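You operate a simulated robot arm through the tools that you are given. There is no shell and no other tool.

You are at the controls of a simulated robot arm. One attempt, no reset.

TASK
Top up the cradle compressor's oil from the green banded can, to between MIN and MAX.
Fine: use the funnel, spill nothing, put can and funnel back, close the fill cap. Set down upright: green banded can. Where these are worked on the way, their far stop is far enough and under half their travel is too little: fill cap.
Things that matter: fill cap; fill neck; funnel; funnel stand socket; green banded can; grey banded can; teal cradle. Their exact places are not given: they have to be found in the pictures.

Only the result counts: the job must be done as asked and must still hold three seconds after the hand-in. Knocking over, shifting, dropping, spilling or breaking anything else fails it. A push-on lid holds only when it is set on centred and level and pressed home; a screw cap is set on level and turned clockwise until tight.

THE ROBOT
A 7-joint arm with a three-finger gripper, on a carriage that runs on a rail from [0, -903] to [0, 1577] (x, y) and turns from -230 to 102 degrees about z. Base frame: it is fixed where the carriage stands at the start and does not move with it; the origin is on the floor, on the carriage's upright axis, x ahead of it, y to its left, z up. Units: mm, degrees, N and s.
With the tool pointing down near the work surface it reaches from about 180 to 700 mm from the robot's upright axis, wherever it stands. Its first joint turns from -115.0 to 115.0 degrees. Places, roughly: fill cap [700, -500, 1000]; fill neck [700, -500, 1000]; funnel stand socket [400, -700, 700]; teal cradle [700, -500, 900]. Payload 2.69 kg.
Tool frame: the origin (TCP) lies between the finger pads and is the grasp point; the fingertips stand 30 mm ahead of it; z points along the fingers, y is the line along which they close. The gripper opens to 128 mm; its body begins 117 mm behind the TCP.
Orientation is told as [roll, pitch, yaw] about the base's x, y, z axes, in that order, counted from this pose: with the fingers straight down and closing along the base's y, the tool's x points along the base's -x, its y along +y and its z along -z.

THE INTERFACE
- The arm moves only by the tool nudge_tool. Its argument "plan" is a list of rows, each a list of 3 entries, a list of its own where there are three numbers: the opening, from 0 (shut) to 1 (fully open), then the shift along the base's x, y, z in units of 50 mm (1.0 is 50 mm), then the turn, a rotation vector about the base's x, y, z in units of 8 degrees (1.0 is 8 degrees). In form: [[grip, [dx, dy, dz], [ax, ay, az]], ...]. A call has 1 to 20 rows; each row shifts and turns the commanded pose from where the row before left it. A call with a number of a shift or a turn outside -1 to 1 is refused whole. Each row takes 0.2 s and may step no farther than 50 mm and 8.6 degrees from the row before; otherwise, or with a gripper value out of range, the whole call is refused. A pose out of reach is approached as far as the arm can. The call stops where the force on the tool passes 90 N (or 10 N more than at its start, if that is more) or the arm is blocked; 0.2 s more then pass. Each finger travels about 37.4 mm/s and halts on what it meets, pressing with about 27 N; the grip force reading is that of the motor and also rises with nothing between the fingers. The clock runs only during rows and for 0.2 s after the last one: add rows that do not move to give the fingers time. It gives the time, the measured TCP pose, the force on the tool (base axes), the opening and the grip force at its end, in the units of the frame above (readings bear some noise), with the torque about the TCP (base axes, N m) and any sound that the robot's microphone picked up.
- Cameras (640 x 400 px; columns grow to the right, rows downward): "scene" is now at [-9.4, 98.7, 1680.6]; the picture's right is [-0.80, -0.59, 0.00], its down [-0.39, 0.53, -0.75] and it looks along [0.44, -0.60, -0.66] (base axes); focal length 287 px, centre (320, 200). "wrist" rides on the gripper at [58, 54, -131] in the tool frame; the picture's right is [-0.68, 0.74, 0.00], its down [-0.62, -0.57, -0.55] and it looks along [-0.40, -0.37, 0.84] (tool axes); focal length 234 px, centre (320, 200).
- camera(camera): a new picture of that camera. The clock stands still meanwhile.
- lift_body(by): slides the trunk up (or, below 0, down) by that many mm; the arm and the scene camera ride with it, the base frame stays. It gives what a move gives, with no picture.
- drive_base(legs): drives the robot by 1 to 6 legs, each [ahead, left, turn to the left] in mm, mm and degrees, along the robot's own axes; the way and the turn of a leg run together, so that a leg with both is an arc; at most 1500 mm and 180 degrees a leg. The arm and the cameras ride along, it lands a little off, and it stops where it bumps. It keeps to its track: a leg is cut to what the track allows. It gives what a move gives.
- head_to(pan, tilt): turns the head with the scene camera to pan (to the left, within 155 degrees either way) and tilt (down, from -29 to 69), counted from straight ahead of the robot. It gives what a move gives.
- locate(camera, pixels): for up to 12 pixels [column, row] of the newest picture of that camera ("zoom" is the newest enlarged one), the place [x, y, z] in the base frame of the surface seen there, good to about 2 mm. The clock stands still meanwhile.
- inspect(camera, box): a new picture of the part [left, top, right, bottom] of that camera's present view, enlarged. The clock stands still meanwhile.
- sign_off(): hands the job in; it is judged then, once.

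Leave the gripper open and the arm clear of the work at the hand-in unless told otherwise.

The tools are called after "Emit:" as name(argument=value, ...) on one line, values as JSON. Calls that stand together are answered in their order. nudge_tool: Moves the arm, as the interface text tells. Its arguments: {"type":"object","properties":{"plan":{"type":"array"}},"required":["plan"]} The other tools are called the same way: lift_body (by) moves the trunk up or down; drive_base (legs) drives the base; head_to (pan, tilt) turns the head that bears the scene camera; camera (camera) takes a picture; locate (camera, pixels) gives the place of the surface under pixels of a picture; inspect (camera, box) takes an enlarged picture of a part of a camera's view; sign_off () hands the job in.

At the start:

```text
t: 0.0
tool_pos: [340.0, -250.6, 1357.5]
tool_rot: [-0.1, -0.1, 0.0]
force: [0.9, 1.0, -0.3]
wrist_torque: [-0.03, 0.0, 0.0]
gripper_width: 127.8
gripper_force: 0.0
trunk travel left (down, up): [-834.0, 156.0]
robot x, y, heading: [-0.4, 2.8, -0.2]
head pan, tilt (commanded): [-53.5, 41.6]
```

scene: 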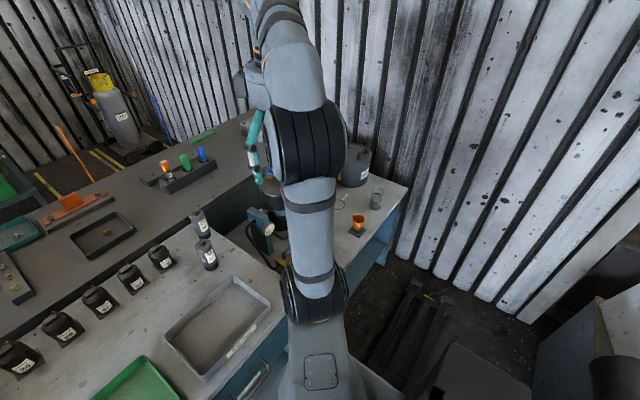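
wrist: 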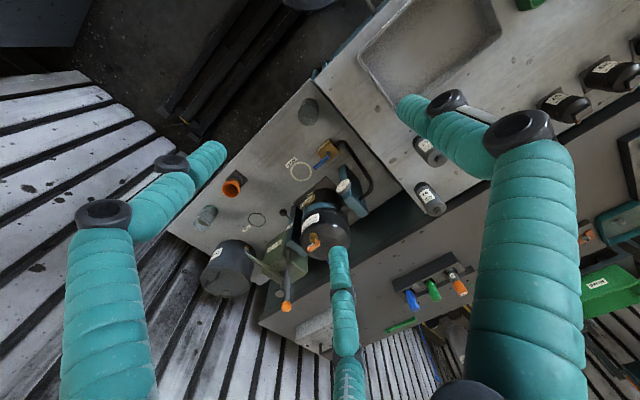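

I start by looking at the scene. The arm blocks the middle of the scene view, so I take enlarged views from both cameras first.

Emit:
inspect(camera="wrist", box=[170, 80, 450, 330])

Emit:
inspect(camera="scene", box=[180, 100, 440, 300])

```text
1.60 times, centred on (310, 205) of wrist
```

zoom: 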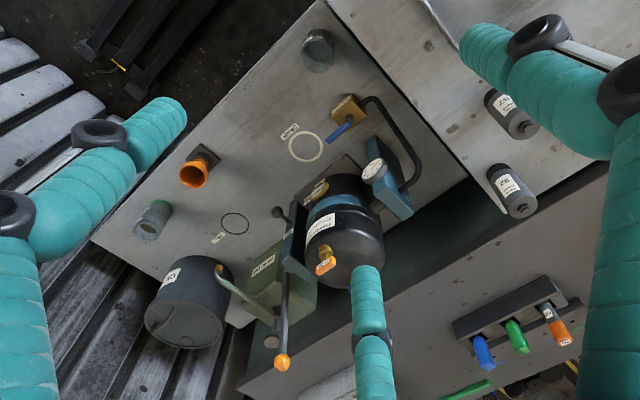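

```text
2.00 times, centred on (310, 200) of scene
```

zoom: 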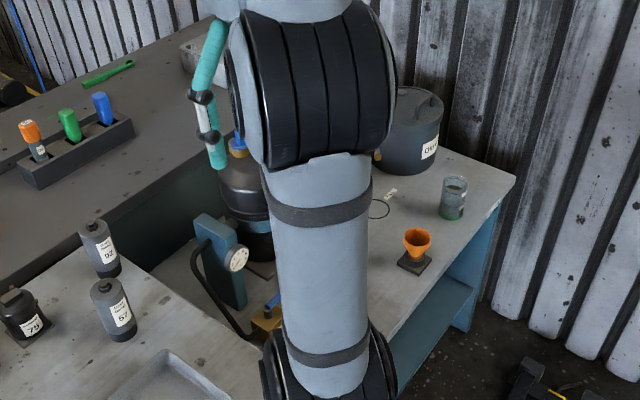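

I see an orange funnel in a stand, two translucent cans, a black compressor and two marked rings. I locate these in the current enlarged scene picture and take closer views.

Emit:
inspect(camera="wrist", box=[185, 80, 285, 250])

Emit:
inspect(camera="wrist", box=[280, 80, 400, 260])

Emit:
inspect(camera="scene", box=[330, 140, 430, 260])

```text
2.35 times, centred on (235, 165) of wrist
```

zoom: 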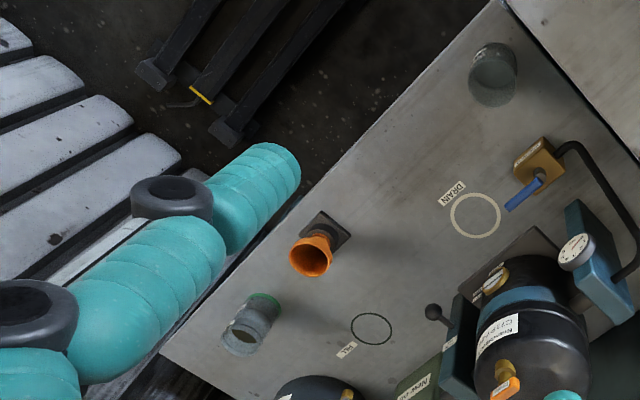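

```text
2.22 times, centred on (340, 170) of wrist
```

zoom: 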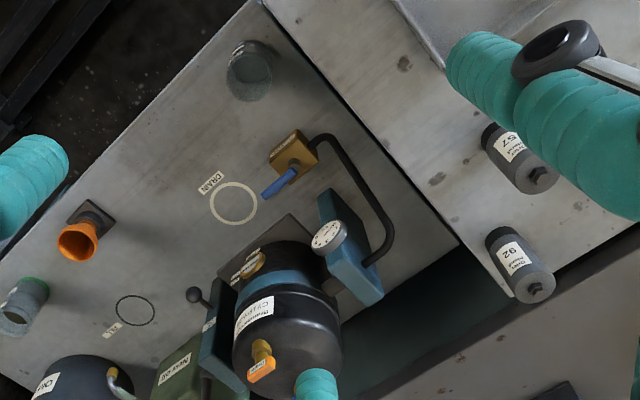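

```text
3.33 times, centred on (380, 200) of scene
```

zoom: 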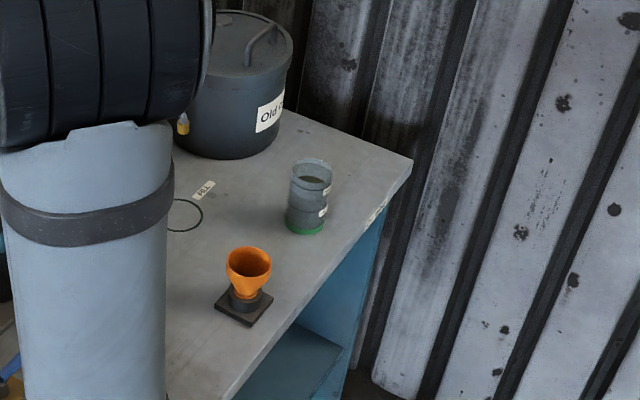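

The green-banded can is an open translucent can, the funnel sits in its dark square stand, and a ring marked FILL lies between them and the compressor. I locate these points in the last enlarged picture (scene).

Emit:
locate(camera="zoom", pixels=[[248, 262], [225, 303], [258, 322], [270, 296], [311, 165], [305, 232], [290, 180], [331, 183], [203, 215], [203, 190], [245, 65], [412, 160]])

Emit:
camera(camera="wrist")

```text
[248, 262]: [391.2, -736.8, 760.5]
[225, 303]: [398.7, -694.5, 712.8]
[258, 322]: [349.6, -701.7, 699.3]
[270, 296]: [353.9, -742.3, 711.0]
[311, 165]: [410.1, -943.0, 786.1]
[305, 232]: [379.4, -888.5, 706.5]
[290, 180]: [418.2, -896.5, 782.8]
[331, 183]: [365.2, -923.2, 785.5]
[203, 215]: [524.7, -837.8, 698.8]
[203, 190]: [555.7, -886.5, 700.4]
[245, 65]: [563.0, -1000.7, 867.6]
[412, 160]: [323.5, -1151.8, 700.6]
```

```text
taken
```

wrist: 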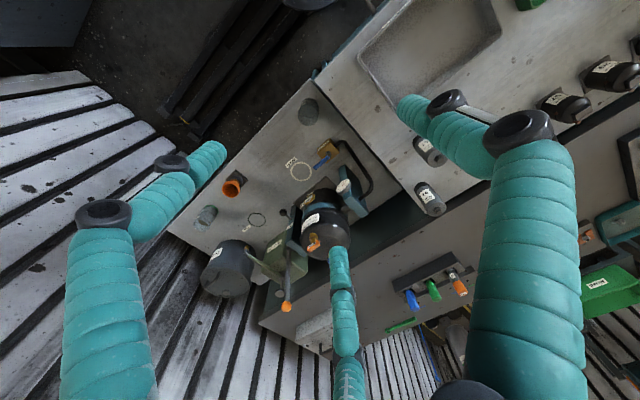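

The bench top is at z≈700; the can stands near (392, −913) and the funnel near (390, −735). The compressor is hidden behind the arm. I drive along the rail 400 mm to the right to get nearer, with the arm high and clear.

Emit:
drive_base(legs=[[0, -400, 0]])

```text
t: 2.5
tool_pos: [342.0, -644.5, 1356.8]
tool_rot: [0.0, 0.0, 0.4]
force: [0.1, 0.0, 0.5]
wrist_torque: [0.03, 0.0, 0.0]
gripper_width: 128.0
gripper_force: 0.0
trunk travel left (down, up): [-834.0, 156.0]
robot x, y, heading: [0.7, -393.5, 0.4]
head pan, tilt (commanded): [-53.5, 41.6]
```

Now I point the head toward the compressor (slightly right, down) and look with both cameras.

Emit:
head_to(pan=-10, tilt=45)

Emit:
camera(camera="scene")

Emit:
camera(camera="wrist")

```text
t: 3.6
tool_pos: [340.9, -644.5, 1357.1]
tool_rot: [0.0, 0.0, 0.4]
force: [-0.5, -0.7, 0.6]
wrist_torque: [0.0, 0.0, 0.01]
gripper_width: 128.0
gripper_force: 0.1
trunk travel left (down, up): [-834.0, 156.0]
robot x, y, heading: [3.7, -397.9, 0.4]
head pan, tilt (commanded): [-10.0, 45.0]
```

```text
taken
```

scene: 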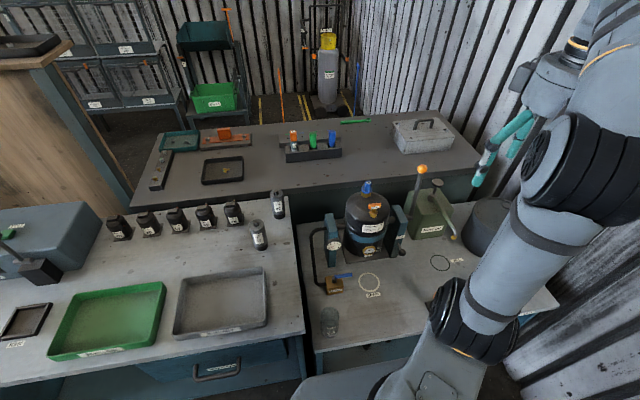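

```text
taken
```

wrist: 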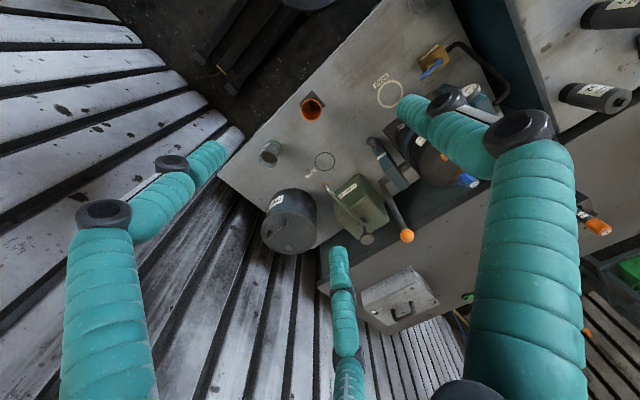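

The compressor is now visible around (367, 220). I enlarge it.

Emit:
inspect(camera="scene", box=[305, 160, 465, 300])

Emit:
inspect(camera="scene", box=[330, 170, 410, 270])

```text
2.86 times, centred on (385, 230) of scene
```

zoom: 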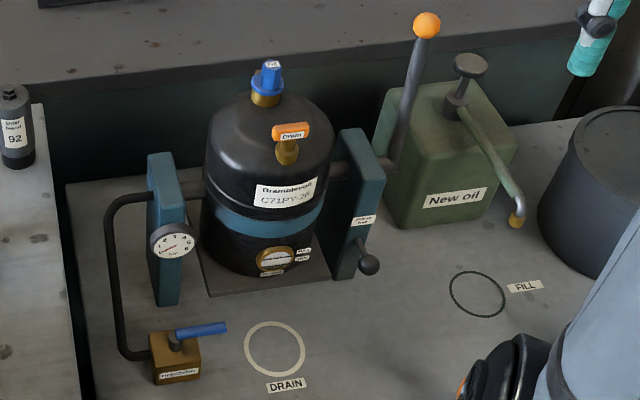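

```text
4.00 times, centred on (370, 220) of scene
```

zoom: 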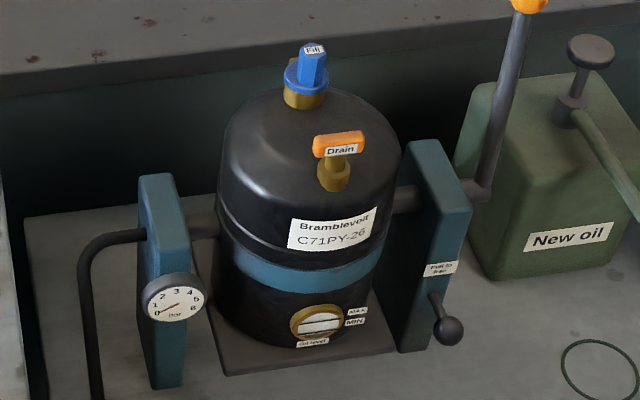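

It stands in a teal cradle with a blue cap marked "Fill" on top, an orange "Drain", and a sight glass with MAX/MIN at the front. I enlarge the gauge, cap and sight glass.

Emit:
inspect(camera="scene", box=[360, 235, 400, 260])

Emit:
inspect(camera="scene", box=[350, 175, 390, 225])

Emit:
inspect(camera="scene", box=[315, 225, 355, 295])

Emit:
inspect(camera="scene", box=[380, 200, 420, 270])

```text
16.00 times, centred on (380, 248) of scene
```

zoom: 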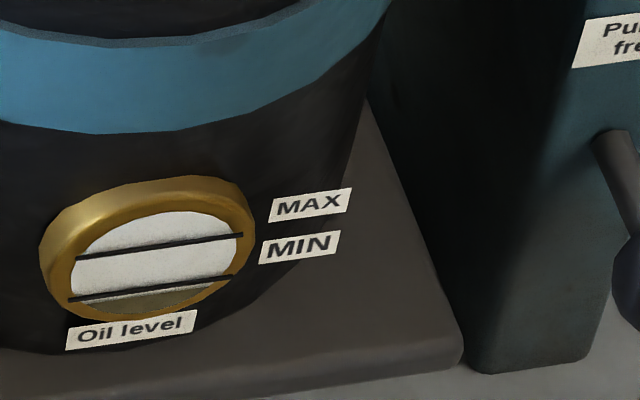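

```text
8.00 times, centred on (370, 200) of scene
```

zoom: 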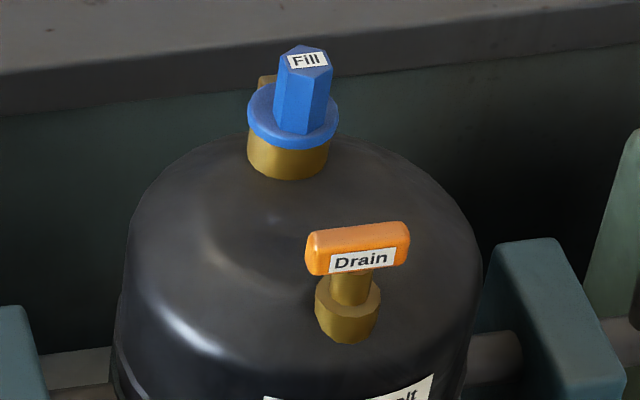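

```text
5.71 times, centred on (335, 260) of scene
```

zoom: 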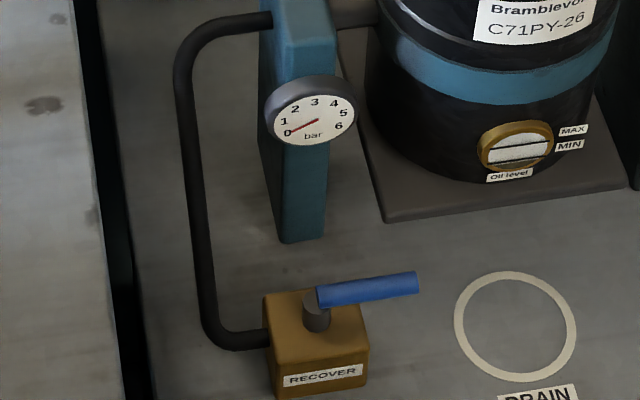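

```text
5.71 times, centred on (400, 235) of scene
```

zoom: 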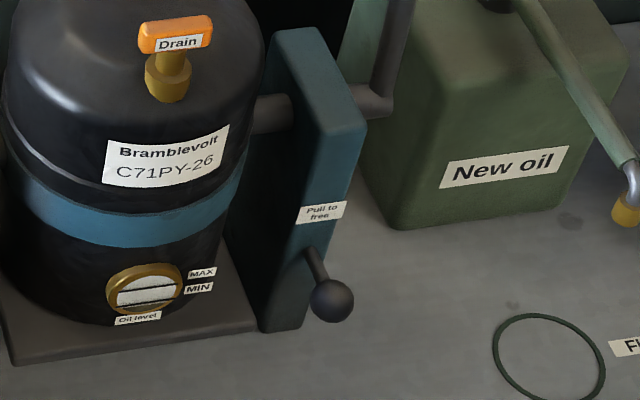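

The gauge reads 0 bar and the oil stands at about MIN or just below. Behind the blue cap is a brass part that may be a hinge, so I look at the cap closely.

Emit:
inspect(camera="scene", box=[354, 176, 378, 200])

```text
16.00 times, centred on (366, 188) of scene
```

zoom: 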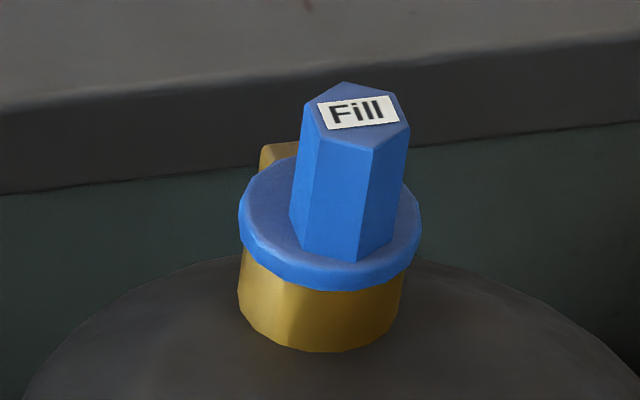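

Emit:
locate(camera="zoom", pixels=[[345, 86], [405, 125], [308, 112], [360, 110], [240, 230], [420, 225], [330, 285], [320, 345], [278, 152], [262, 165], [245, 310], [400, 310]])

```text
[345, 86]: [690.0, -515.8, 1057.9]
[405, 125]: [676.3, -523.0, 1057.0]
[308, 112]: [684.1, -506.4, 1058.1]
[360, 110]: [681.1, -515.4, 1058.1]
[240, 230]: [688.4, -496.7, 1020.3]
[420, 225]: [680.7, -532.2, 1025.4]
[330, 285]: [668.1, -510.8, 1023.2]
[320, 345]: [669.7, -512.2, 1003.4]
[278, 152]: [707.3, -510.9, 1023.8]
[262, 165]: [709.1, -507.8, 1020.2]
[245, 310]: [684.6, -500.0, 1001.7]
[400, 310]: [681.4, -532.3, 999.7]
```

The cap carries a tall hex knob (top z≈1058, around x 683, y −515), the neck is at about (687, −516) with its rim at z≈1020, and the brass part at (709, −510) looks like a hinge. Before using the gripper on this small knob I close it in free air to see how the three fingers meet.

Emit:
nudge_tool(plan=[[0, [0, 0, 0], [0, 0, 0]], [0, [0, 0, 0], [0, 0, 0]], [0, [0, 0, 0], [0, 0, 0]], [0, [0, 0, 0], [0, 0, 0]], [0, [0, 0, 0], [0, 0, 0]], [0, [0, 0, 0], [0, 0, 0]], [0, [0, 0, 0], [0, 0, 0]], [0, [0, 0, 0], [0, 0, 0]], [0, [0, 0, 0], [0, 0, 0]], [0, [0, 0, 0], [0, 0, 0]]])

Emit:
camera(camera="wrist")

```text
t: 5.8
tool_pos: [340.8, -644.2, 1358.6]
tool_rot: [0.0, 0.0, 0.3]
force: [-0.4, 0.4, 0.2]
wrist_torque: [-0.02, 0.03, -0.02]
gripper_width: 2.2
gripper_force: 26.8
trunk travel left (down, up): [-834.0, 156.0]
robot x, y, heading: [1.8, -396.1, 0.4]
head pan, tilt (commanded): [-10.0, 45.0]
```

```text
taken
```

wrist: 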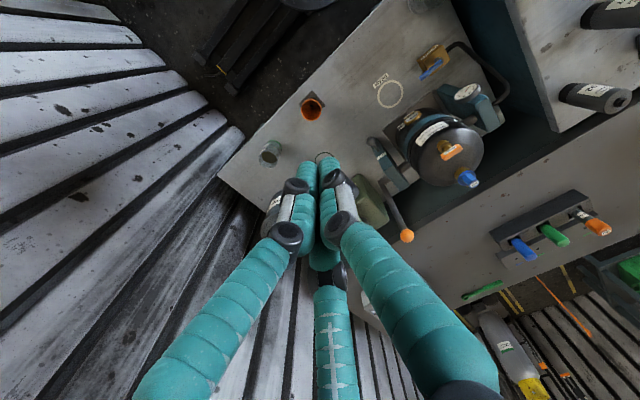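

The three fingers are spaced 120° and close to a common centre, so it is a centring grip (thumb on tool +y). Good for the can, funnel and hex knob from above. Now I enlarge the funnel and can in the wrist view.

Emit:
inspect(camera="wrist", box=[290, 85, 340, 125])

Emit:
inspect(camera="wrist", box=[245, 130, 295, 175])

Emit:
inspect(camera="wrist", box=[370, 80, 520, 200])

```text
10.00 times, centred on (315, 105) of wrist
```

zoom: 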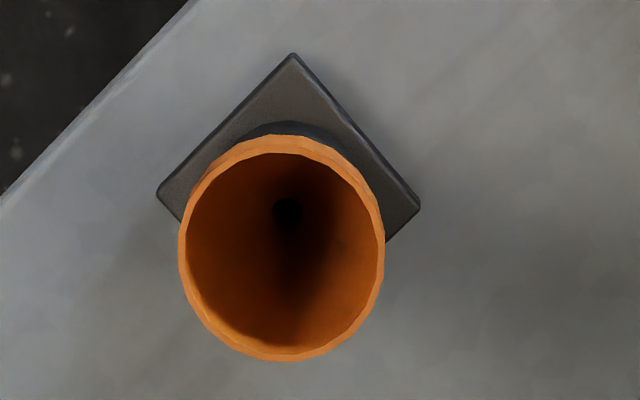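

```text
8.89 times, centred on (270, 152) of wrist
```

zoom: 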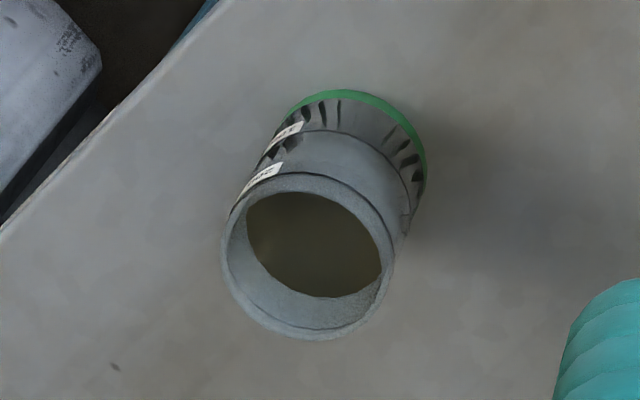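

```text
3.33 times, centred on (445, 140) of wrist
```

zoom: 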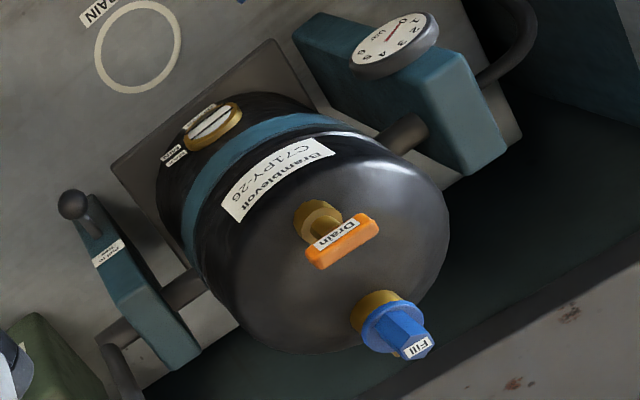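

I'll measure the funnel rim and stand from the wrist view first.

Emit:
inspect(camera="wrist", box=[290, 85, 340, 125])

Emit:
locate(camera="zoom", pixels=[[182, 250], [382, 250], [290, 142], [280, 357], [210, 320], [355, 320], [293, 56], [160, 193], [418, 203], [287, 210], [320, 128], [230, 175]])

```text
10.00 times, centred on (315, 105) of wrist
```

zoom: 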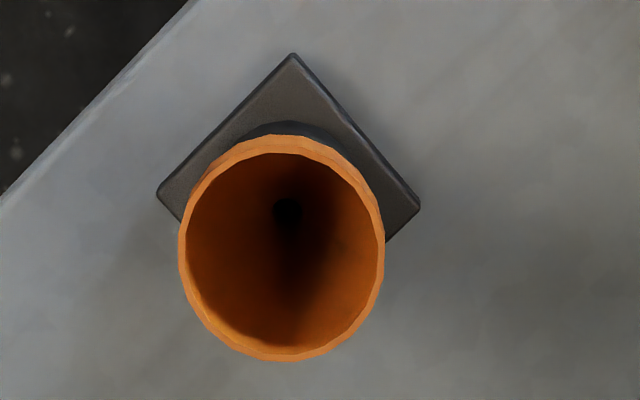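

```text
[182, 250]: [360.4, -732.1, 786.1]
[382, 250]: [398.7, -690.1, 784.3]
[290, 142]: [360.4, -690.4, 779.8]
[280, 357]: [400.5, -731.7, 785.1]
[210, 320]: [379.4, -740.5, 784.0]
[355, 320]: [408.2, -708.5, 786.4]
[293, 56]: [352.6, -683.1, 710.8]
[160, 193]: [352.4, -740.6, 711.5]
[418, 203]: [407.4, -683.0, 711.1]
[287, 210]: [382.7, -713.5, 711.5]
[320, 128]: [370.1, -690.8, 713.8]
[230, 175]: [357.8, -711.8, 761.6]
```

Funnel axis ≈ (380, −711.5), rim radius ≈ 28.5, rim top z ≈ 786; stand base centred on the same point. Now the can.

Emit:
inspect(camera="wrist", box=[245, 130, 295, 175])

Emit:
locate(camera="zoom", pixels=[[224, 240], [393, 265], [310, 176], [300, 338], [245, 310], [380, 215], [310, 250], [345, 95], [425, 165], [290, 110], [260, 178], [285, 135]])

```text
8.89 times, centred on (270, 152) of wrist
```

zoom: 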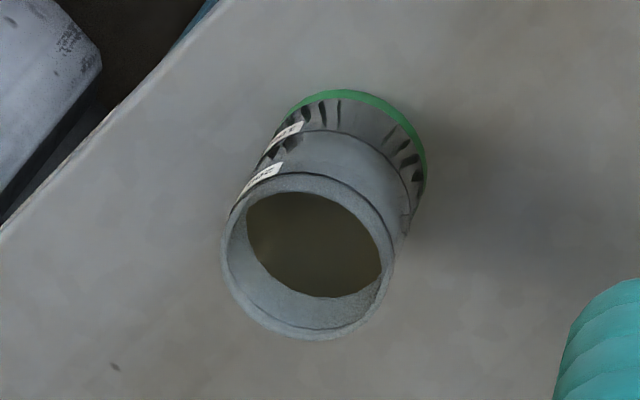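

```text
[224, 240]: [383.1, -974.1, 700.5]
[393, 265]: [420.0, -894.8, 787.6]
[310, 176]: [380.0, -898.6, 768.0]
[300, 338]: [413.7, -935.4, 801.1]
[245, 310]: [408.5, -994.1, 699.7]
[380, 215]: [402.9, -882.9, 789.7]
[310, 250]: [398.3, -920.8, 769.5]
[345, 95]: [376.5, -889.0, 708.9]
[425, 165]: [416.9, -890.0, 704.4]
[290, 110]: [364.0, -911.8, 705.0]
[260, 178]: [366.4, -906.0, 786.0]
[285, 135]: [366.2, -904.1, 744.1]
```

The can axis is ≈ (395, −914), outer radius ≈ 32, oil surface z ≈ 770, rim ≈ 795. Now I move the wrist camera so that it looks at the cap from nearby, staying above everything (TCP to about (585, −422, 1225)), gripper left closed for now.

Emit:
nudge_tool(plan=[[0, [0.61, 0.555, -0.33], [0, 0, 0]], [0, [0.61, 0.555, -0.33], [0, 0, 0]], [0, [0.61, 0.555, -0.33], [0, 0, 0]], [0, [0.61, 0.555, -0.33], [0, 0, 0]], [0, [0.61, 0.555, -0.33], [0, 0, 0]], [0, [0.61, 0.555, -0.33], [0, 0, 0]], [0, [0.61, 0.555, -0.33], [0, 0, 0]], [0, [0.61, 0.555, -0.33], [0, 0, 0]]])

Emit:
camera(camera="wrist")

Emit:
camera(camera="scene")

```text
t: 7.6
tool_pos: [587.1, -416.8, 1224.1]
tool_rot: [-0.2, 0.1, 0.5]
force: [1.8, 0.1, -0.3]
wrist_torque: [-0.05, 0.08, 0.0]
gripper_width: 2.3
gripper_force: 27.2
trunk travel left (down, up): [-834.0, 156.0]
robot x, y, heading: [0.4, -398.9, 0.1]
head pan, tilt (commanded): [-10.0, 45.0]
```

```text
taken
```

wrist: 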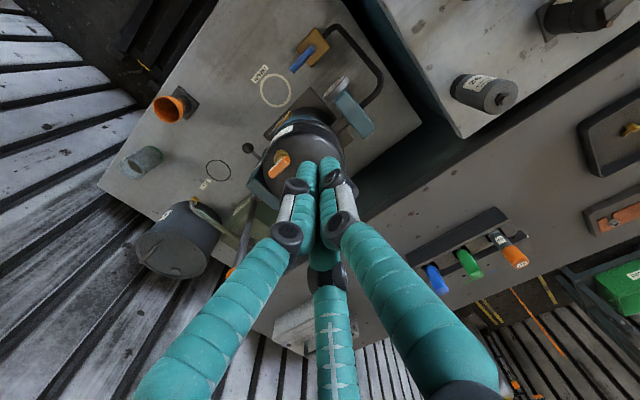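

```text
taken
```

scene: 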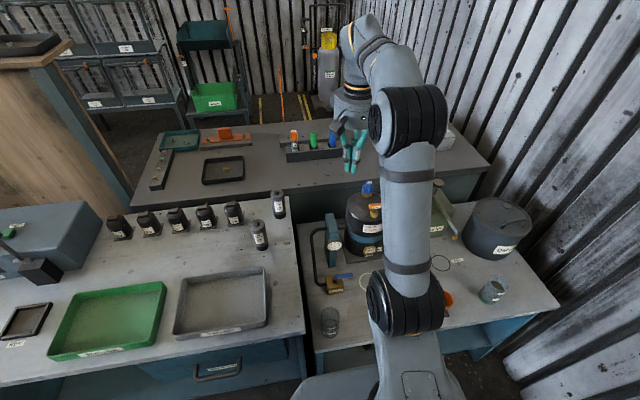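

The closed fingers hide the cap; I open the gripper fully and look again.

Emit:
nudge_tool(plan=[[1, [0, 0, 0], [0, 0, 0]], [1, [0, 0, 0], [0, 0, 0]], [1, [0, 0, 0], [0, 0, 0]], [1, [0, 0, 0], [0, 0, 0]], [1, [0, 0, 0], [0, 0, 0]], [1, [0, 0, 0], [0, 0, 0]], [1, [0, 0, 0], [0, 0, 0]], [1, [0, 0, 0], [0, 0, 0]], [1, [0, 0, 0], [0, 0, 0]]])

Emit:
camera(camera="wrist")

```text
t: 9.6
tool_pos: [583.9, -420.5, 1224.9]
tool_rot: [0.0, 0.0, 0.4]
force: [0.4, 0.3, 0.0]
wrist_torque: [-0.01, 0.0, 0.01]
gripper_width: 127.9
gripper_force: 0.1
trunk travel left (down, up): [-834.0, 156.0]
robot x, y, heading: [0.0, -396.0, 0.4]
head pan, tilt (commanded): [-10.0, 45.0]
```

```text
taken
```

wrist: 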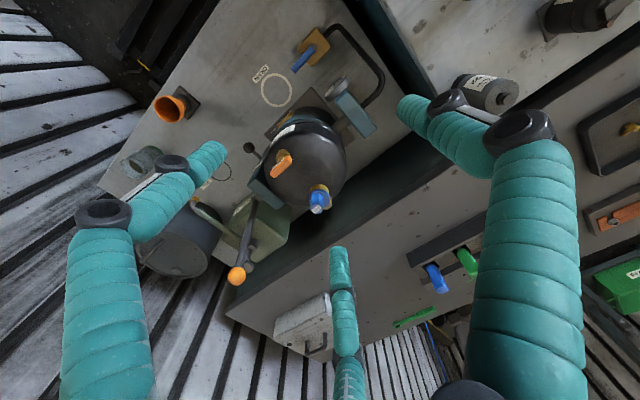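

The cap is now visible at (318, 200) in the wrist view; I enlarge it.

Emit:
inspect(camera="wrist", box=[300, 180, 340, 220])

Emit:
locate(camera="zoom", pixels=[[300, 200], [320, 200]])

Emit:
inspect(camera="wrist", box=[260, 120, 350, 220])

```text
10.00 times, centred on (320, 200) of wrist
```

zoom: 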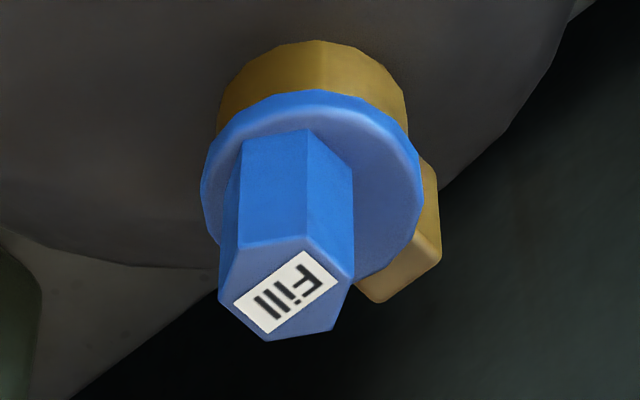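

```text
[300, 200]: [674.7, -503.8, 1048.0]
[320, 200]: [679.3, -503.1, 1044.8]
```

```text
4.00 times, centred on (305, 170) of wrist
```

zoom: 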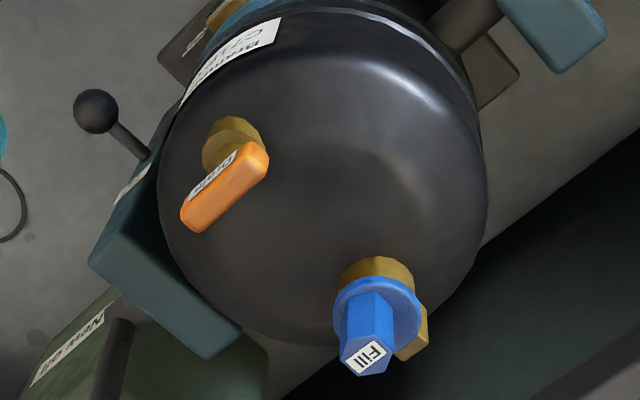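

There is a brass block at the far (+x) side: a hinge. I measure knob, disc and block points.

Emit:
inspect(camera="wrist", box=[300, 180, 340, 220])

Emit:
locate(camera="zoom", pixels=[[220, 298], [238, 250], [310, 238], [352, 278], [330, 325], [268, 338], [205, 190], [418, 190], [320, 95], [370, 268], [435, 180], [400, 270]])

Emit:
locate(camera="zoom", pixels=[[436, 232], [375, 297], [425, 250], [430, 210], [318, 45], [225, 90], [400, 85], [385, 120], [225, 140], [400, 235]])

```text
10.00 times, centred on (320, 200) of wrist
```

zoom: 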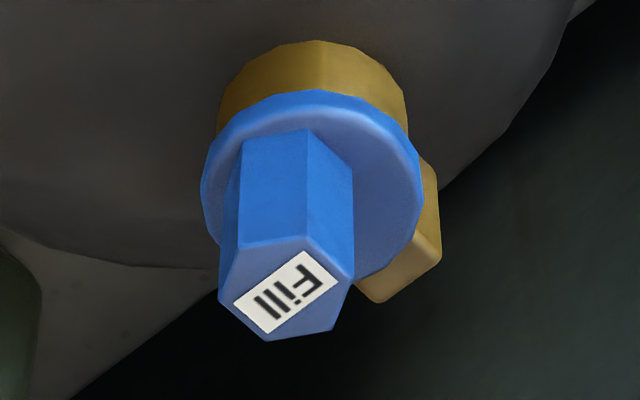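

```text
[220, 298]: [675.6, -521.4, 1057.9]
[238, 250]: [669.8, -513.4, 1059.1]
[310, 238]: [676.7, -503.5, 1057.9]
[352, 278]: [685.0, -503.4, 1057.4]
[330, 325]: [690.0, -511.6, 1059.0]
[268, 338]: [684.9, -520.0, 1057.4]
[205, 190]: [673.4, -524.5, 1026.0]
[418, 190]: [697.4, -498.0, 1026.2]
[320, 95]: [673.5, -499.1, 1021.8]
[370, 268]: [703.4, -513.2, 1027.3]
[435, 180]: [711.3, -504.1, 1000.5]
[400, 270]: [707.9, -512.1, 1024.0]
```

```text
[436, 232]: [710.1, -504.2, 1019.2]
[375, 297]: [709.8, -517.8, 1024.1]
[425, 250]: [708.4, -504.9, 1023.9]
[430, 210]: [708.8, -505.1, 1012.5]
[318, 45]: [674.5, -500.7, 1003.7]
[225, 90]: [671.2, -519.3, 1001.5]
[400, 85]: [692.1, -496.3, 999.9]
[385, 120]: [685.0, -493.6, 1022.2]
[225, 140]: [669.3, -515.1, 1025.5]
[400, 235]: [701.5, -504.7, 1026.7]
```

The knob is a hex centred at about (680.5, −512), flats facing ±y; disc/neck centre ≈ (685, −511.5); hinge block at x≈708, so the cap must flip over toward +x. Now I read the can's labels and the funnel profile from the scene camera.

Emit:
inspect(camera="scene", box=[472, 270, 516, 310])

Emit:
inspect(camera="scene", box=[310, 295, 350, 345])

Emit:
inspect(camera="scene", box=[430, 280, 470, 320])

```text
10.00 times, centred on (494, 290) of scene
```

zoom: 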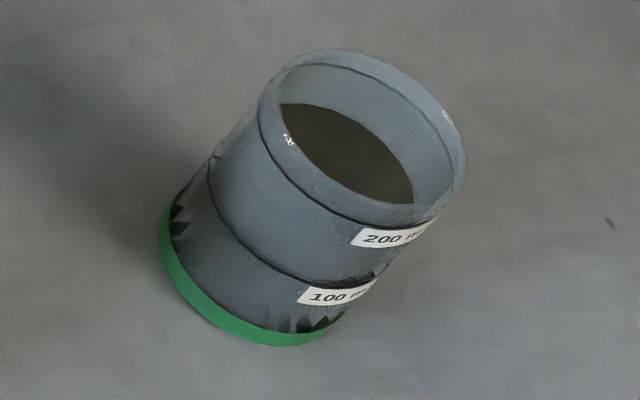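

```text
8.00 times, centred on (330, 320) of scene
```

zoom: 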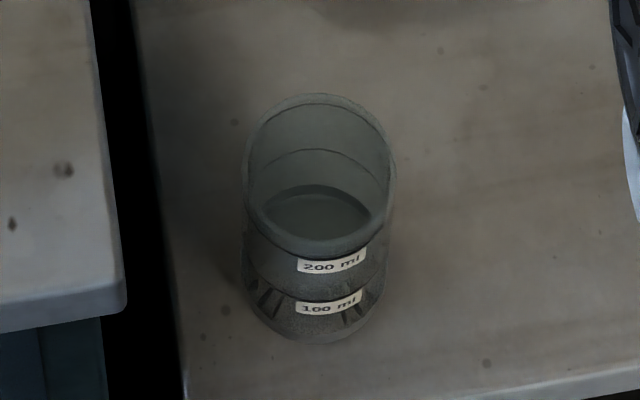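

```text
10.00 times, centred on (450, 300) of scene
```

zoom: 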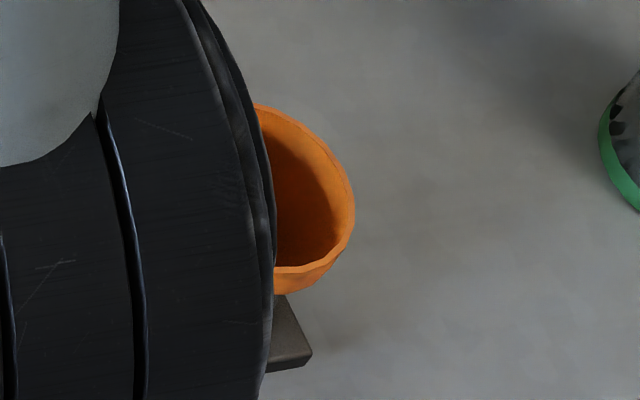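

Both cans carry 100/200 ml marks; the green can is nearly full (about 200 ml). Next I locate obstacles around the cap in the wrist view: drain handle (282,163), lever ball (236,276), pin ball (249,148), gauge, cradle posts.

Emit:
locate(camera="wrist", pixels=[[282, 163], [290, 155], [275, 172], [236, 276], [246, 250], [250, 205], [249, 148], [335, 88], [362, 125], [262, 190], [300, 130], [344, 160]])

```text
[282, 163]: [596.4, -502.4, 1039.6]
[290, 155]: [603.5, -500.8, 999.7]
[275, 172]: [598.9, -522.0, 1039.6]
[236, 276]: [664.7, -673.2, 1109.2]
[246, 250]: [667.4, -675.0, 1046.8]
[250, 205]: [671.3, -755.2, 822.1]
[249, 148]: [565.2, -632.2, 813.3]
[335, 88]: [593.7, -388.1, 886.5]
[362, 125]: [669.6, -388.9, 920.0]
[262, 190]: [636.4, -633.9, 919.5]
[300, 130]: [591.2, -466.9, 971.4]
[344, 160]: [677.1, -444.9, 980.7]
```

The drain handle is close in front of the cap (x≈597, top z≈1040) and must not be touched; the lever ball is at (665, −673, 1109). The plan: closed fingers, tilted 25° forward, go between drain and knob and push the knob over toward +x in an arc. First I go to a pre-pose above (600, −507, 1150), tilting −25° about y, and closing the gripper.

Emit:
nudge_tool(plan=[[0, [0.08, -0.433, -0.375], [0, -0.78, 0]], [0, [0.08, -0.433, -0.375], [0, -0.78, 0]], [0, [0.08, -0.433, -0.375], [0, -0.78, 0]], [0, [0.08, -0.433, -0.375], [0, -0.78, 0]], [0, [0, 0, 0], [0, 0, 0]], [0, [0, 0, 0], [0, 0, 0]], [0, [0, 0, 0], [0, 0, 0]], [0, [0, 0, 0], [0, 0, 0]], [0, [0, 0, 0], [0, 0, 0]], [0, [0, 0, 0], [0, 0, 0]]])

Emit:
camera(camera="wrist")

Emit:
camera(camera="scene")

```text
t: 11.8
tool_pos: [599.6, -507.1, 1149.5]
tool_rot: [-0.2, -24.9, 0.5]
force: [-0.1, 0.2, -0.9]
wrist_torque: [-0.01, -0.01, -0.02]
gripper_width: 2.0
gripper_force: 27.2
trunk travel left (down, up): [-834.0, 156.0]
robot x, y, heading: [-0.9, -394.6, 0.5]
head pan, tilt (commanded): [-10.0, 45.0]
```

```text
taken
```

wrist: 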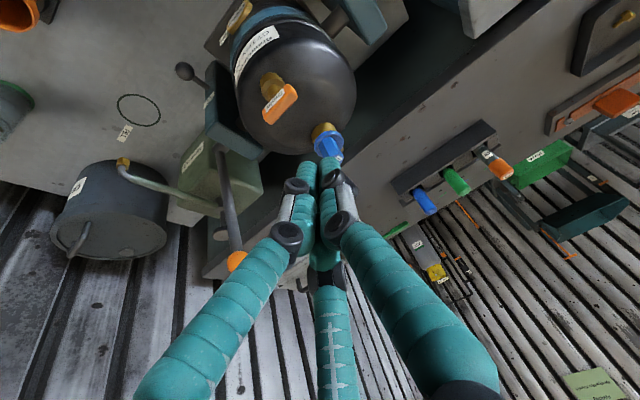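

```text
taken
```

scene: 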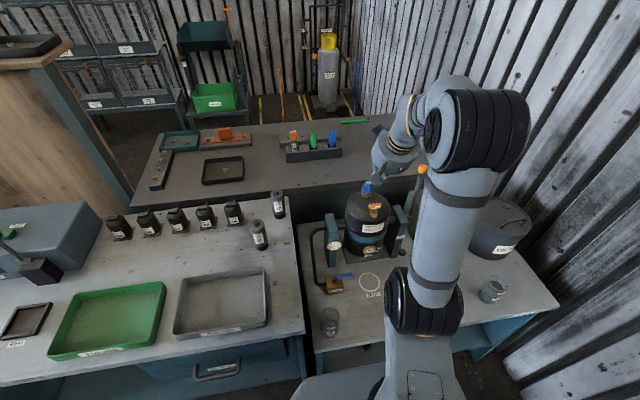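

The scene camera still sees the cap. I enlarge to see fingers and cap together.

Emit:
inspect(camera="scene", box=[330, 110, 430, 220])

```text
3.64 times, centred on (380, 165) of scene
```

zoom: 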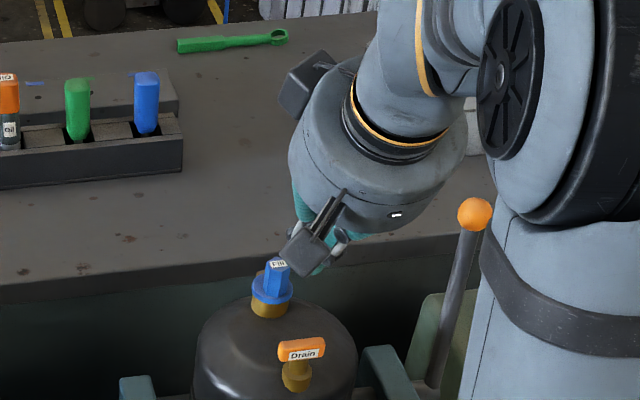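

The way is clear. I descend between drain and knob to TCP (631, −507, 1065), fingertips ending near z 1038 about 10 mm in front of the knob, then look.

Emit:
nudge_tool(plan=[[0, [0.157, 0, -0.42], [0, 0, 0]], [0, [0.157, 0, -0.42], [0, 0, 0]], [0, [0.157, 0, -0.42], [0, 0, 0]], [0, [0.157, 0, -0.42], [0, 0, 0]]])

Emit:
inspect(camera="scene", box=[330, 140, 410, 220])

Emit:
inspect(camera="wrist", box=[240, 60, 400, 220])

```text
t: 12.8
tool_pos: [632.2, -508.0, 1065.1]
tool_rot: [-0.2, -25.1, 0.4]
force: [0.6, -0.1, 0.0]
wrist_torque: [0.03, 0.01, 0.03]
gripper_width: 2.3
gripper_force: 27.1
trunk travel left (down, up): [-834.0, 156.0]
robot x, y, heading: [0.7, -396.7, 0.3]
head pan, tilt (commanded): [-10.0, 45.0]
```

```text
5.00 times, centred on (370, 180) of scene
```

zoom: 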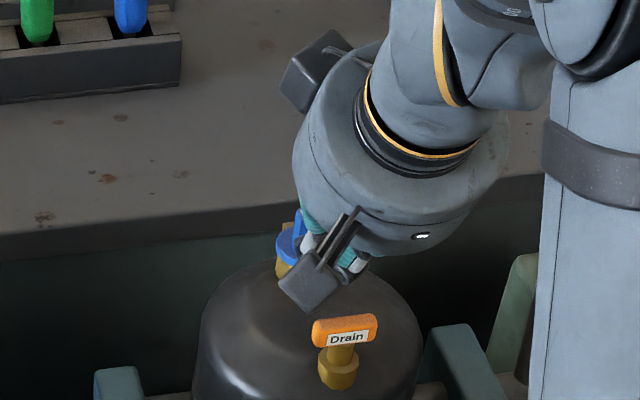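

```text
2.50 times, centred on (320, 140) of wrist
```

zoom: 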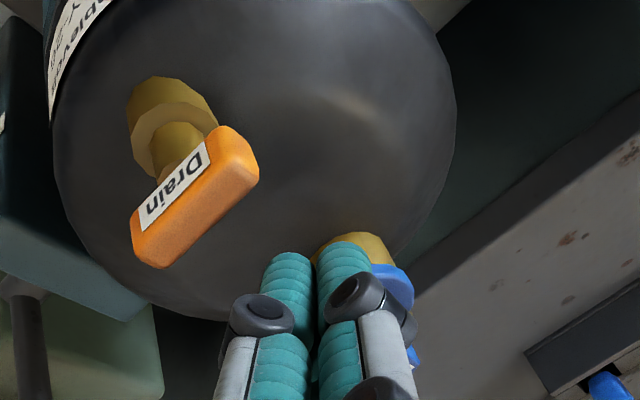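

I check where the box on the gripper near the drain handle really is (zoom pixel on it), since it must not touch the drain.

Emit:
inspect(camera="scene", box=[330, 140, 410, 220])

Emit:
locate(camera="zoom", pixels=[[305, 285], [325, 260], [310, 75], [345, 330], [287, 250], [305, 240], [350, 240], [300, 220]])

```text
5.00 times, centred on (370, 180) of scene
```

zoom: 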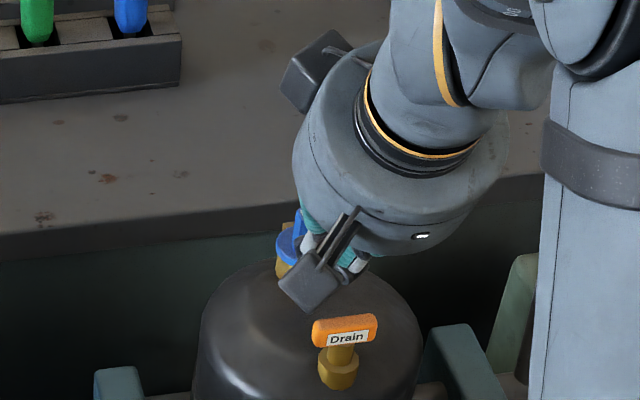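

```text
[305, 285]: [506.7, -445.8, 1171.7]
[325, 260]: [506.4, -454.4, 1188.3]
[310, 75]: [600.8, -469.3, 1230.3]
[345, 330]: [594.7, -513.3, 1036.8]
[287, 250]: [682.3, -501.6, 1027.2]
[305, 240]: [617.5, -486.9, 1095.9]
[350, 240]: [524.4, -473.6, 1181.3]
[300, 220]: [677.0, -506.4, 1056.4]
```

The box is well above (z≈1172). Now I push: forward to contact, then along the arc up to roughly 30° of cap rotation, and check.

Emit:
nudge_tool(plan=[[0, [0.14, 0, -0.02], [0, 0, 0]], [0, [0.14, 0, -0.02], [0, 0, 0]], [0, [0.22, 0, 0.18], [0, 0, 0]], [0, [0.22, 0, 0.2], [0, 0, 0]], [0, [0, 0, 0], [0, 0, 0]]])

Emit:
inspect(camera="scene", box=[330, 140, 410, 220])

Emit:
inspect(camera="wrist", box=[240, 60, 400, 220])

```text
t: 14.0
tool_pos: [667.1, -506.7, 1084.6]
tool_rot: [-0.1, -25.0, 0.5]
force: [0.5, 0.7, 0.3]
wrist_torque: [-0.01, 0.0, -0.05]
gripper_width: 2.2
gripper_force: 26.5
trunk travel left (down, up): [-834.0, 156.0]
robot x, y, heading: [-1.3, -396.0, 0.3]
head pan, tilt (commanded): [-10.0, 45.0]
```

```text
5.00 times, centred on (370, 180) of scene
```

zoom: 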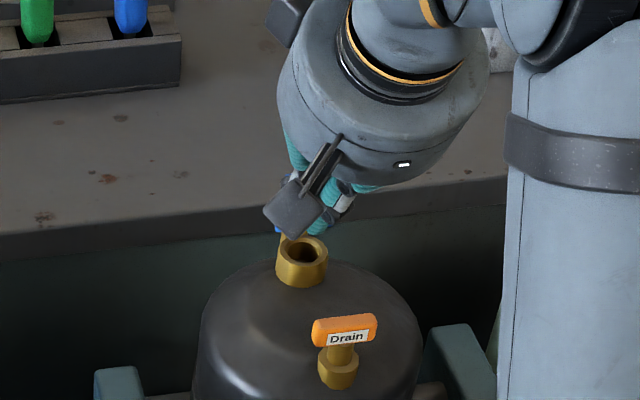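

```text
2.50 times, centred on (320, 140) of wrist
```

zoom: 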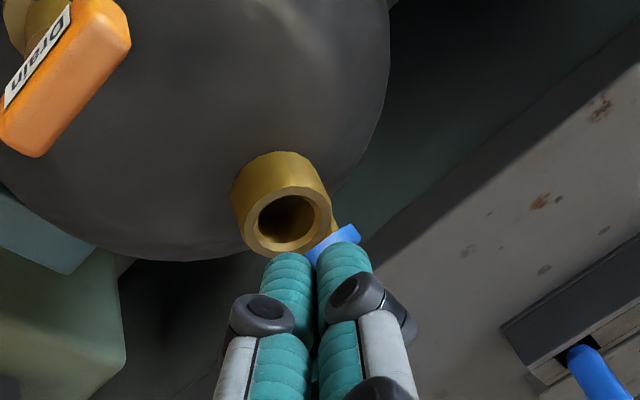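

The cap has swung up and the brass neck is open. I continue along the arc to carry the cap to its far stop.

Emit:
nudge_tool(plan=[[0, [0.3, 0, 0.1], [0, 0, 0]], [0, [0.3, 0, 0.1], [0, 0, 0]], [0, [0.3, 0, -0.05], [0, 0, 0]], [0, [0.3, 0, -0.05], [0, 0, 0]], [0, [0.16, 0, -0.12], [0, 0, 0]], [0, [0.16, 0, -0.12], [0, 0, 0]], [0, [0, 0, 0], [0, 0, 0]]])

Emit:
inspect(camera="scene", box=[330, 140, 410, 220])

Emit:
inspect(camera="wrist", box=[240, 60, 400, 220])

```text
t: 15.6
tool_pos: [742.7, -508.8, 1078.2]
tool_rot: [-0.3, -25.4, 0.4]
force: [0.5, -1.3, 15.1]
wrist_torque: [-0.14, 0.01, -0.06]
gripper_width: 2.1
gripper_force: 27.0
trunk travel left (down, up): [-834.0, 156.0]
robot x, y, heading: [-0.2, -395.6, 0.4]
head pan, tilt (commanded): [-10.0, 45.0]
```

```text
5.00 times, centred on (370, 180) of scene
```

zoom: 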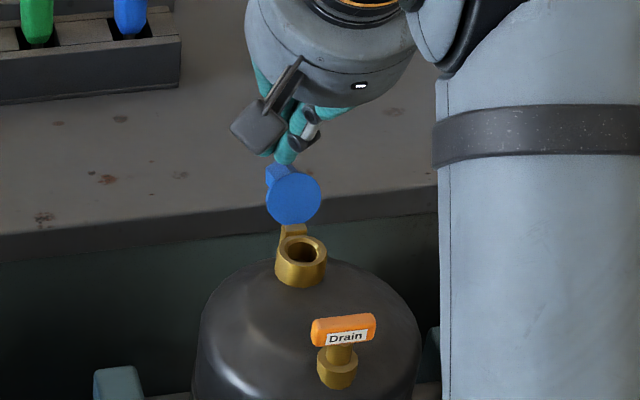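

```text
2.50 times, centred on (320, 140) of wrist
```

zoom: 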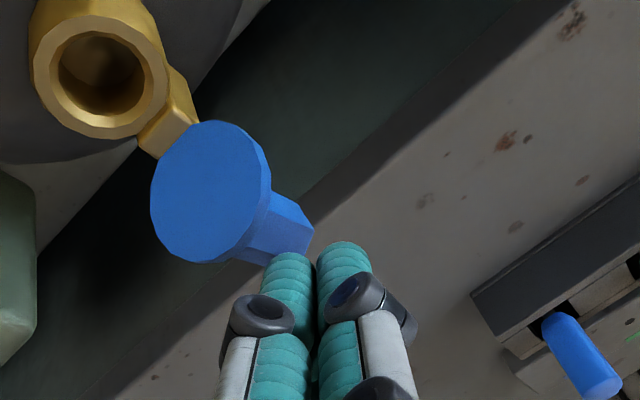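

The cap is over (reaction 15 N upward suggests the far stop). I lift straight up by 80 mm and check whether it stays.

Emit:
nudge_tool(plan=[[0, [0, 0, 0.4], [0, 0, 0]], [0, [0, 0, 0.4], [0, 0, 0]], [0, [0, 0, 0.8], [0, 0, 0]], [0, [0, 0, 0], [0, 0, 0]], [0, [0, 0, 0], [0, 0, 0]]])

Emit:
inspect(camera="scene", box=[345, 165, 385, 205])

Emit:
locate(camera="zoom", pixels=[[320, 200], [330, 120], [320, 60]])

```text
t: 16.8
tool_pos: [742.7, -508.5, 1155.5]
tool_rot: [-0.3, -25.0, 0.4]
force: [-0.2, 0.6, 0.7]
wrist_torque: [0.0, -0.06, 0.01]
gripper_width: 2.3
gripper_force: 27.1
trunk travel left (down, up): [-834.0, 156.0]
robot x, y, heading: [-2.5, -391.1, 0.7]
head pan, tilt (commanded): [-10.0, 45.0]
```

```text
10.00 times, centred on (365, 185) of scene
```

zoom: 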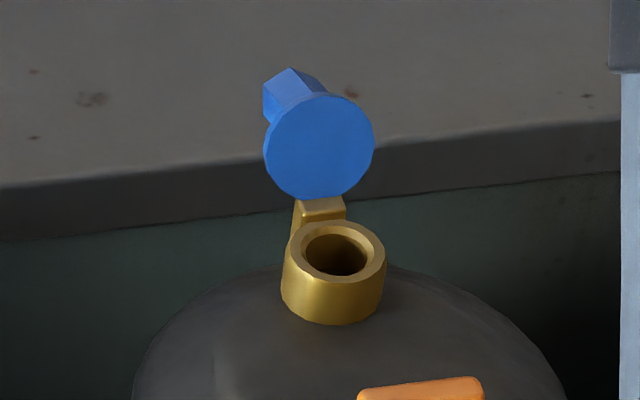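

```text
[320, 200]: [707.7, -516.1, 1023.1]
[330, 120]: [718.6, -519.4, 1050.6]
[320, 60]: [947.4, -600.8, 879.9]
```

The cap stays open. I measure its open pose and the neck bore.

Emit:
locate(camera="zoom", pixels=[[320, 100], [320, 190], [268, 150], [372, 150], [290, 72], [265, 90], [285, 255], [385, 255], [333, 222], [303, 245], [367, 245], [333, 320]])

Emit:
inspect(camera="wrist", box=[200, 40, 360, 200])

```text
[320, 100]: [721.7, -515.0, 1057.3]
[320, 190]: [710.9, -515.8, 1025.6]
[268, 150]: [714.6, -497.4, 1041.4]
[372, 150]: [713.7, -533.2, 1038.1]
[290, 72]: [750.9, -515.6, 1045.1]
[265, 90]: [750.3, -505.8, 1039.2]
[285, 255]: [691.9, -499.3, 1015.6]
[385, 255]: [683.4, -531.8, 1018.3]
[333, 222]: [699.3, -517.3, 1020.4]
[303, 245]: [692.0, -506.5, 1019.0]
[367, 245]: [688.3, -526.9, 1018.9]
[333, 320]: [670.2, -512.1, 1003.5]
```

```text
2.50 times, centred on (280, 120) of wrist
```

zoom: 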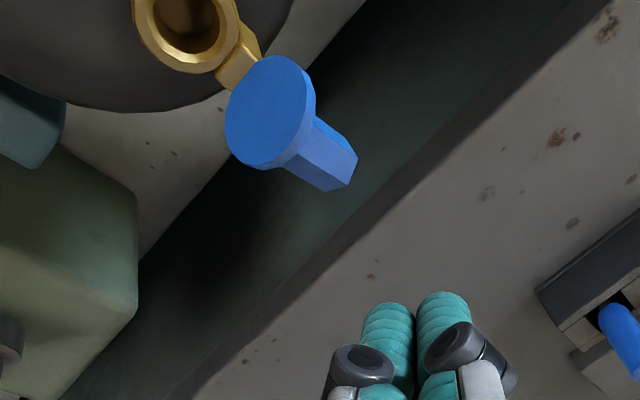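

The cap rests at about 109° open; bore diameter ≈ 21 mm, rim z ≈ 1019. Now I look for the funnel from the scene camera.

Emit:
camera(camera="scene")

```text
taken
```

scene: 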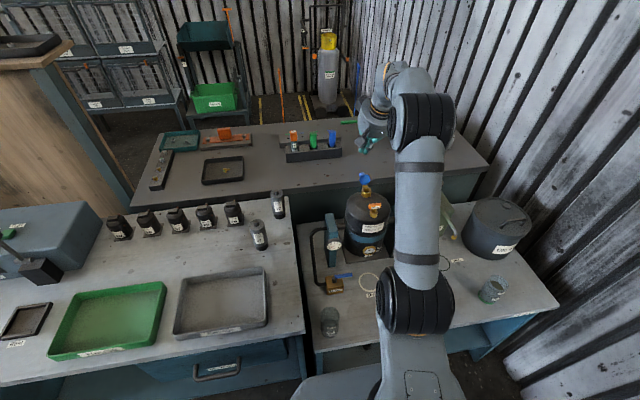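

The elbow hides the funnel for now. I test the reach for inserting the funnel: straighten the tool to vertical above the neck at (687, −515, 1180) and yaw to −30° (so that later no finger stands toward the open cap), opening the gripper to about 90 mm.

Emit:
nudge_tool(plan=[[0.7, [-0.28, -0.03, 0.125], [0, 0.78, 0]], [0.7, [-0.28, -0.03, 0.125], [0, 0.78, 0]], [0.7, [-0.28, -0.03, 0.125], [0, 0.78, 0]], [0.7, [-0.28, -0.03, 0.125], [0, 0.78, 0]], [0.7, [0, 0, 0], [0, 0, -0.94]], [0.7, [0, 0, 0], [0, 0, -0.94]], [0.7, [0, 0, 0], [0, 0, -0.94]], [0.7, [0, 0, 0], [0, 0, -0.94]], [0.7, [0, 0, 0], [0, 0, 0]]])

Emit:
camera(camera="wrist")

Emit:
camera(camera="scene")

```text
t: 18.8
tool_pos: [663.9, -520.0, 1179.8]
tool_rot: [0.0, 0.1, -29.8]
force: [-1.1, 0.7, -0.3]
wrist_torque: [0.01, -0.01, 0.0]
gripper_width: 89.5
gripper_force: 0.1
out of reach, approached as far as the arm can: row 4
trunk travel left (down, up): [-834.0, 156.0]
robot x, y, heading: [-4.4, -394.2, 0.4]
head pan, tilt (commanded): [-10.0, 45.0]
```

```text
taken
```

wrist: 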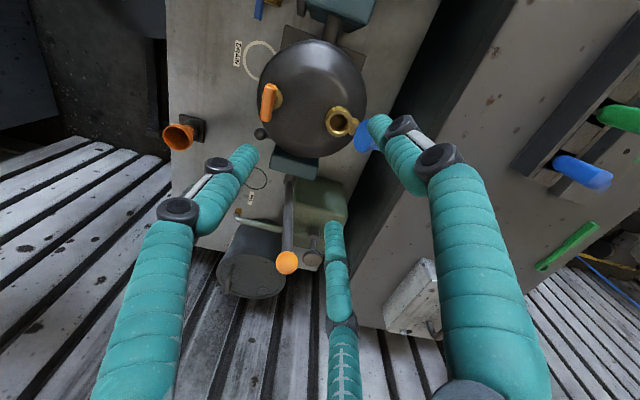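

```text
taken
```

scene: 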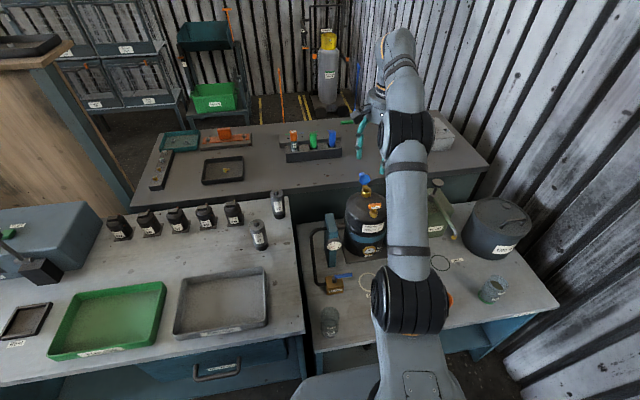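

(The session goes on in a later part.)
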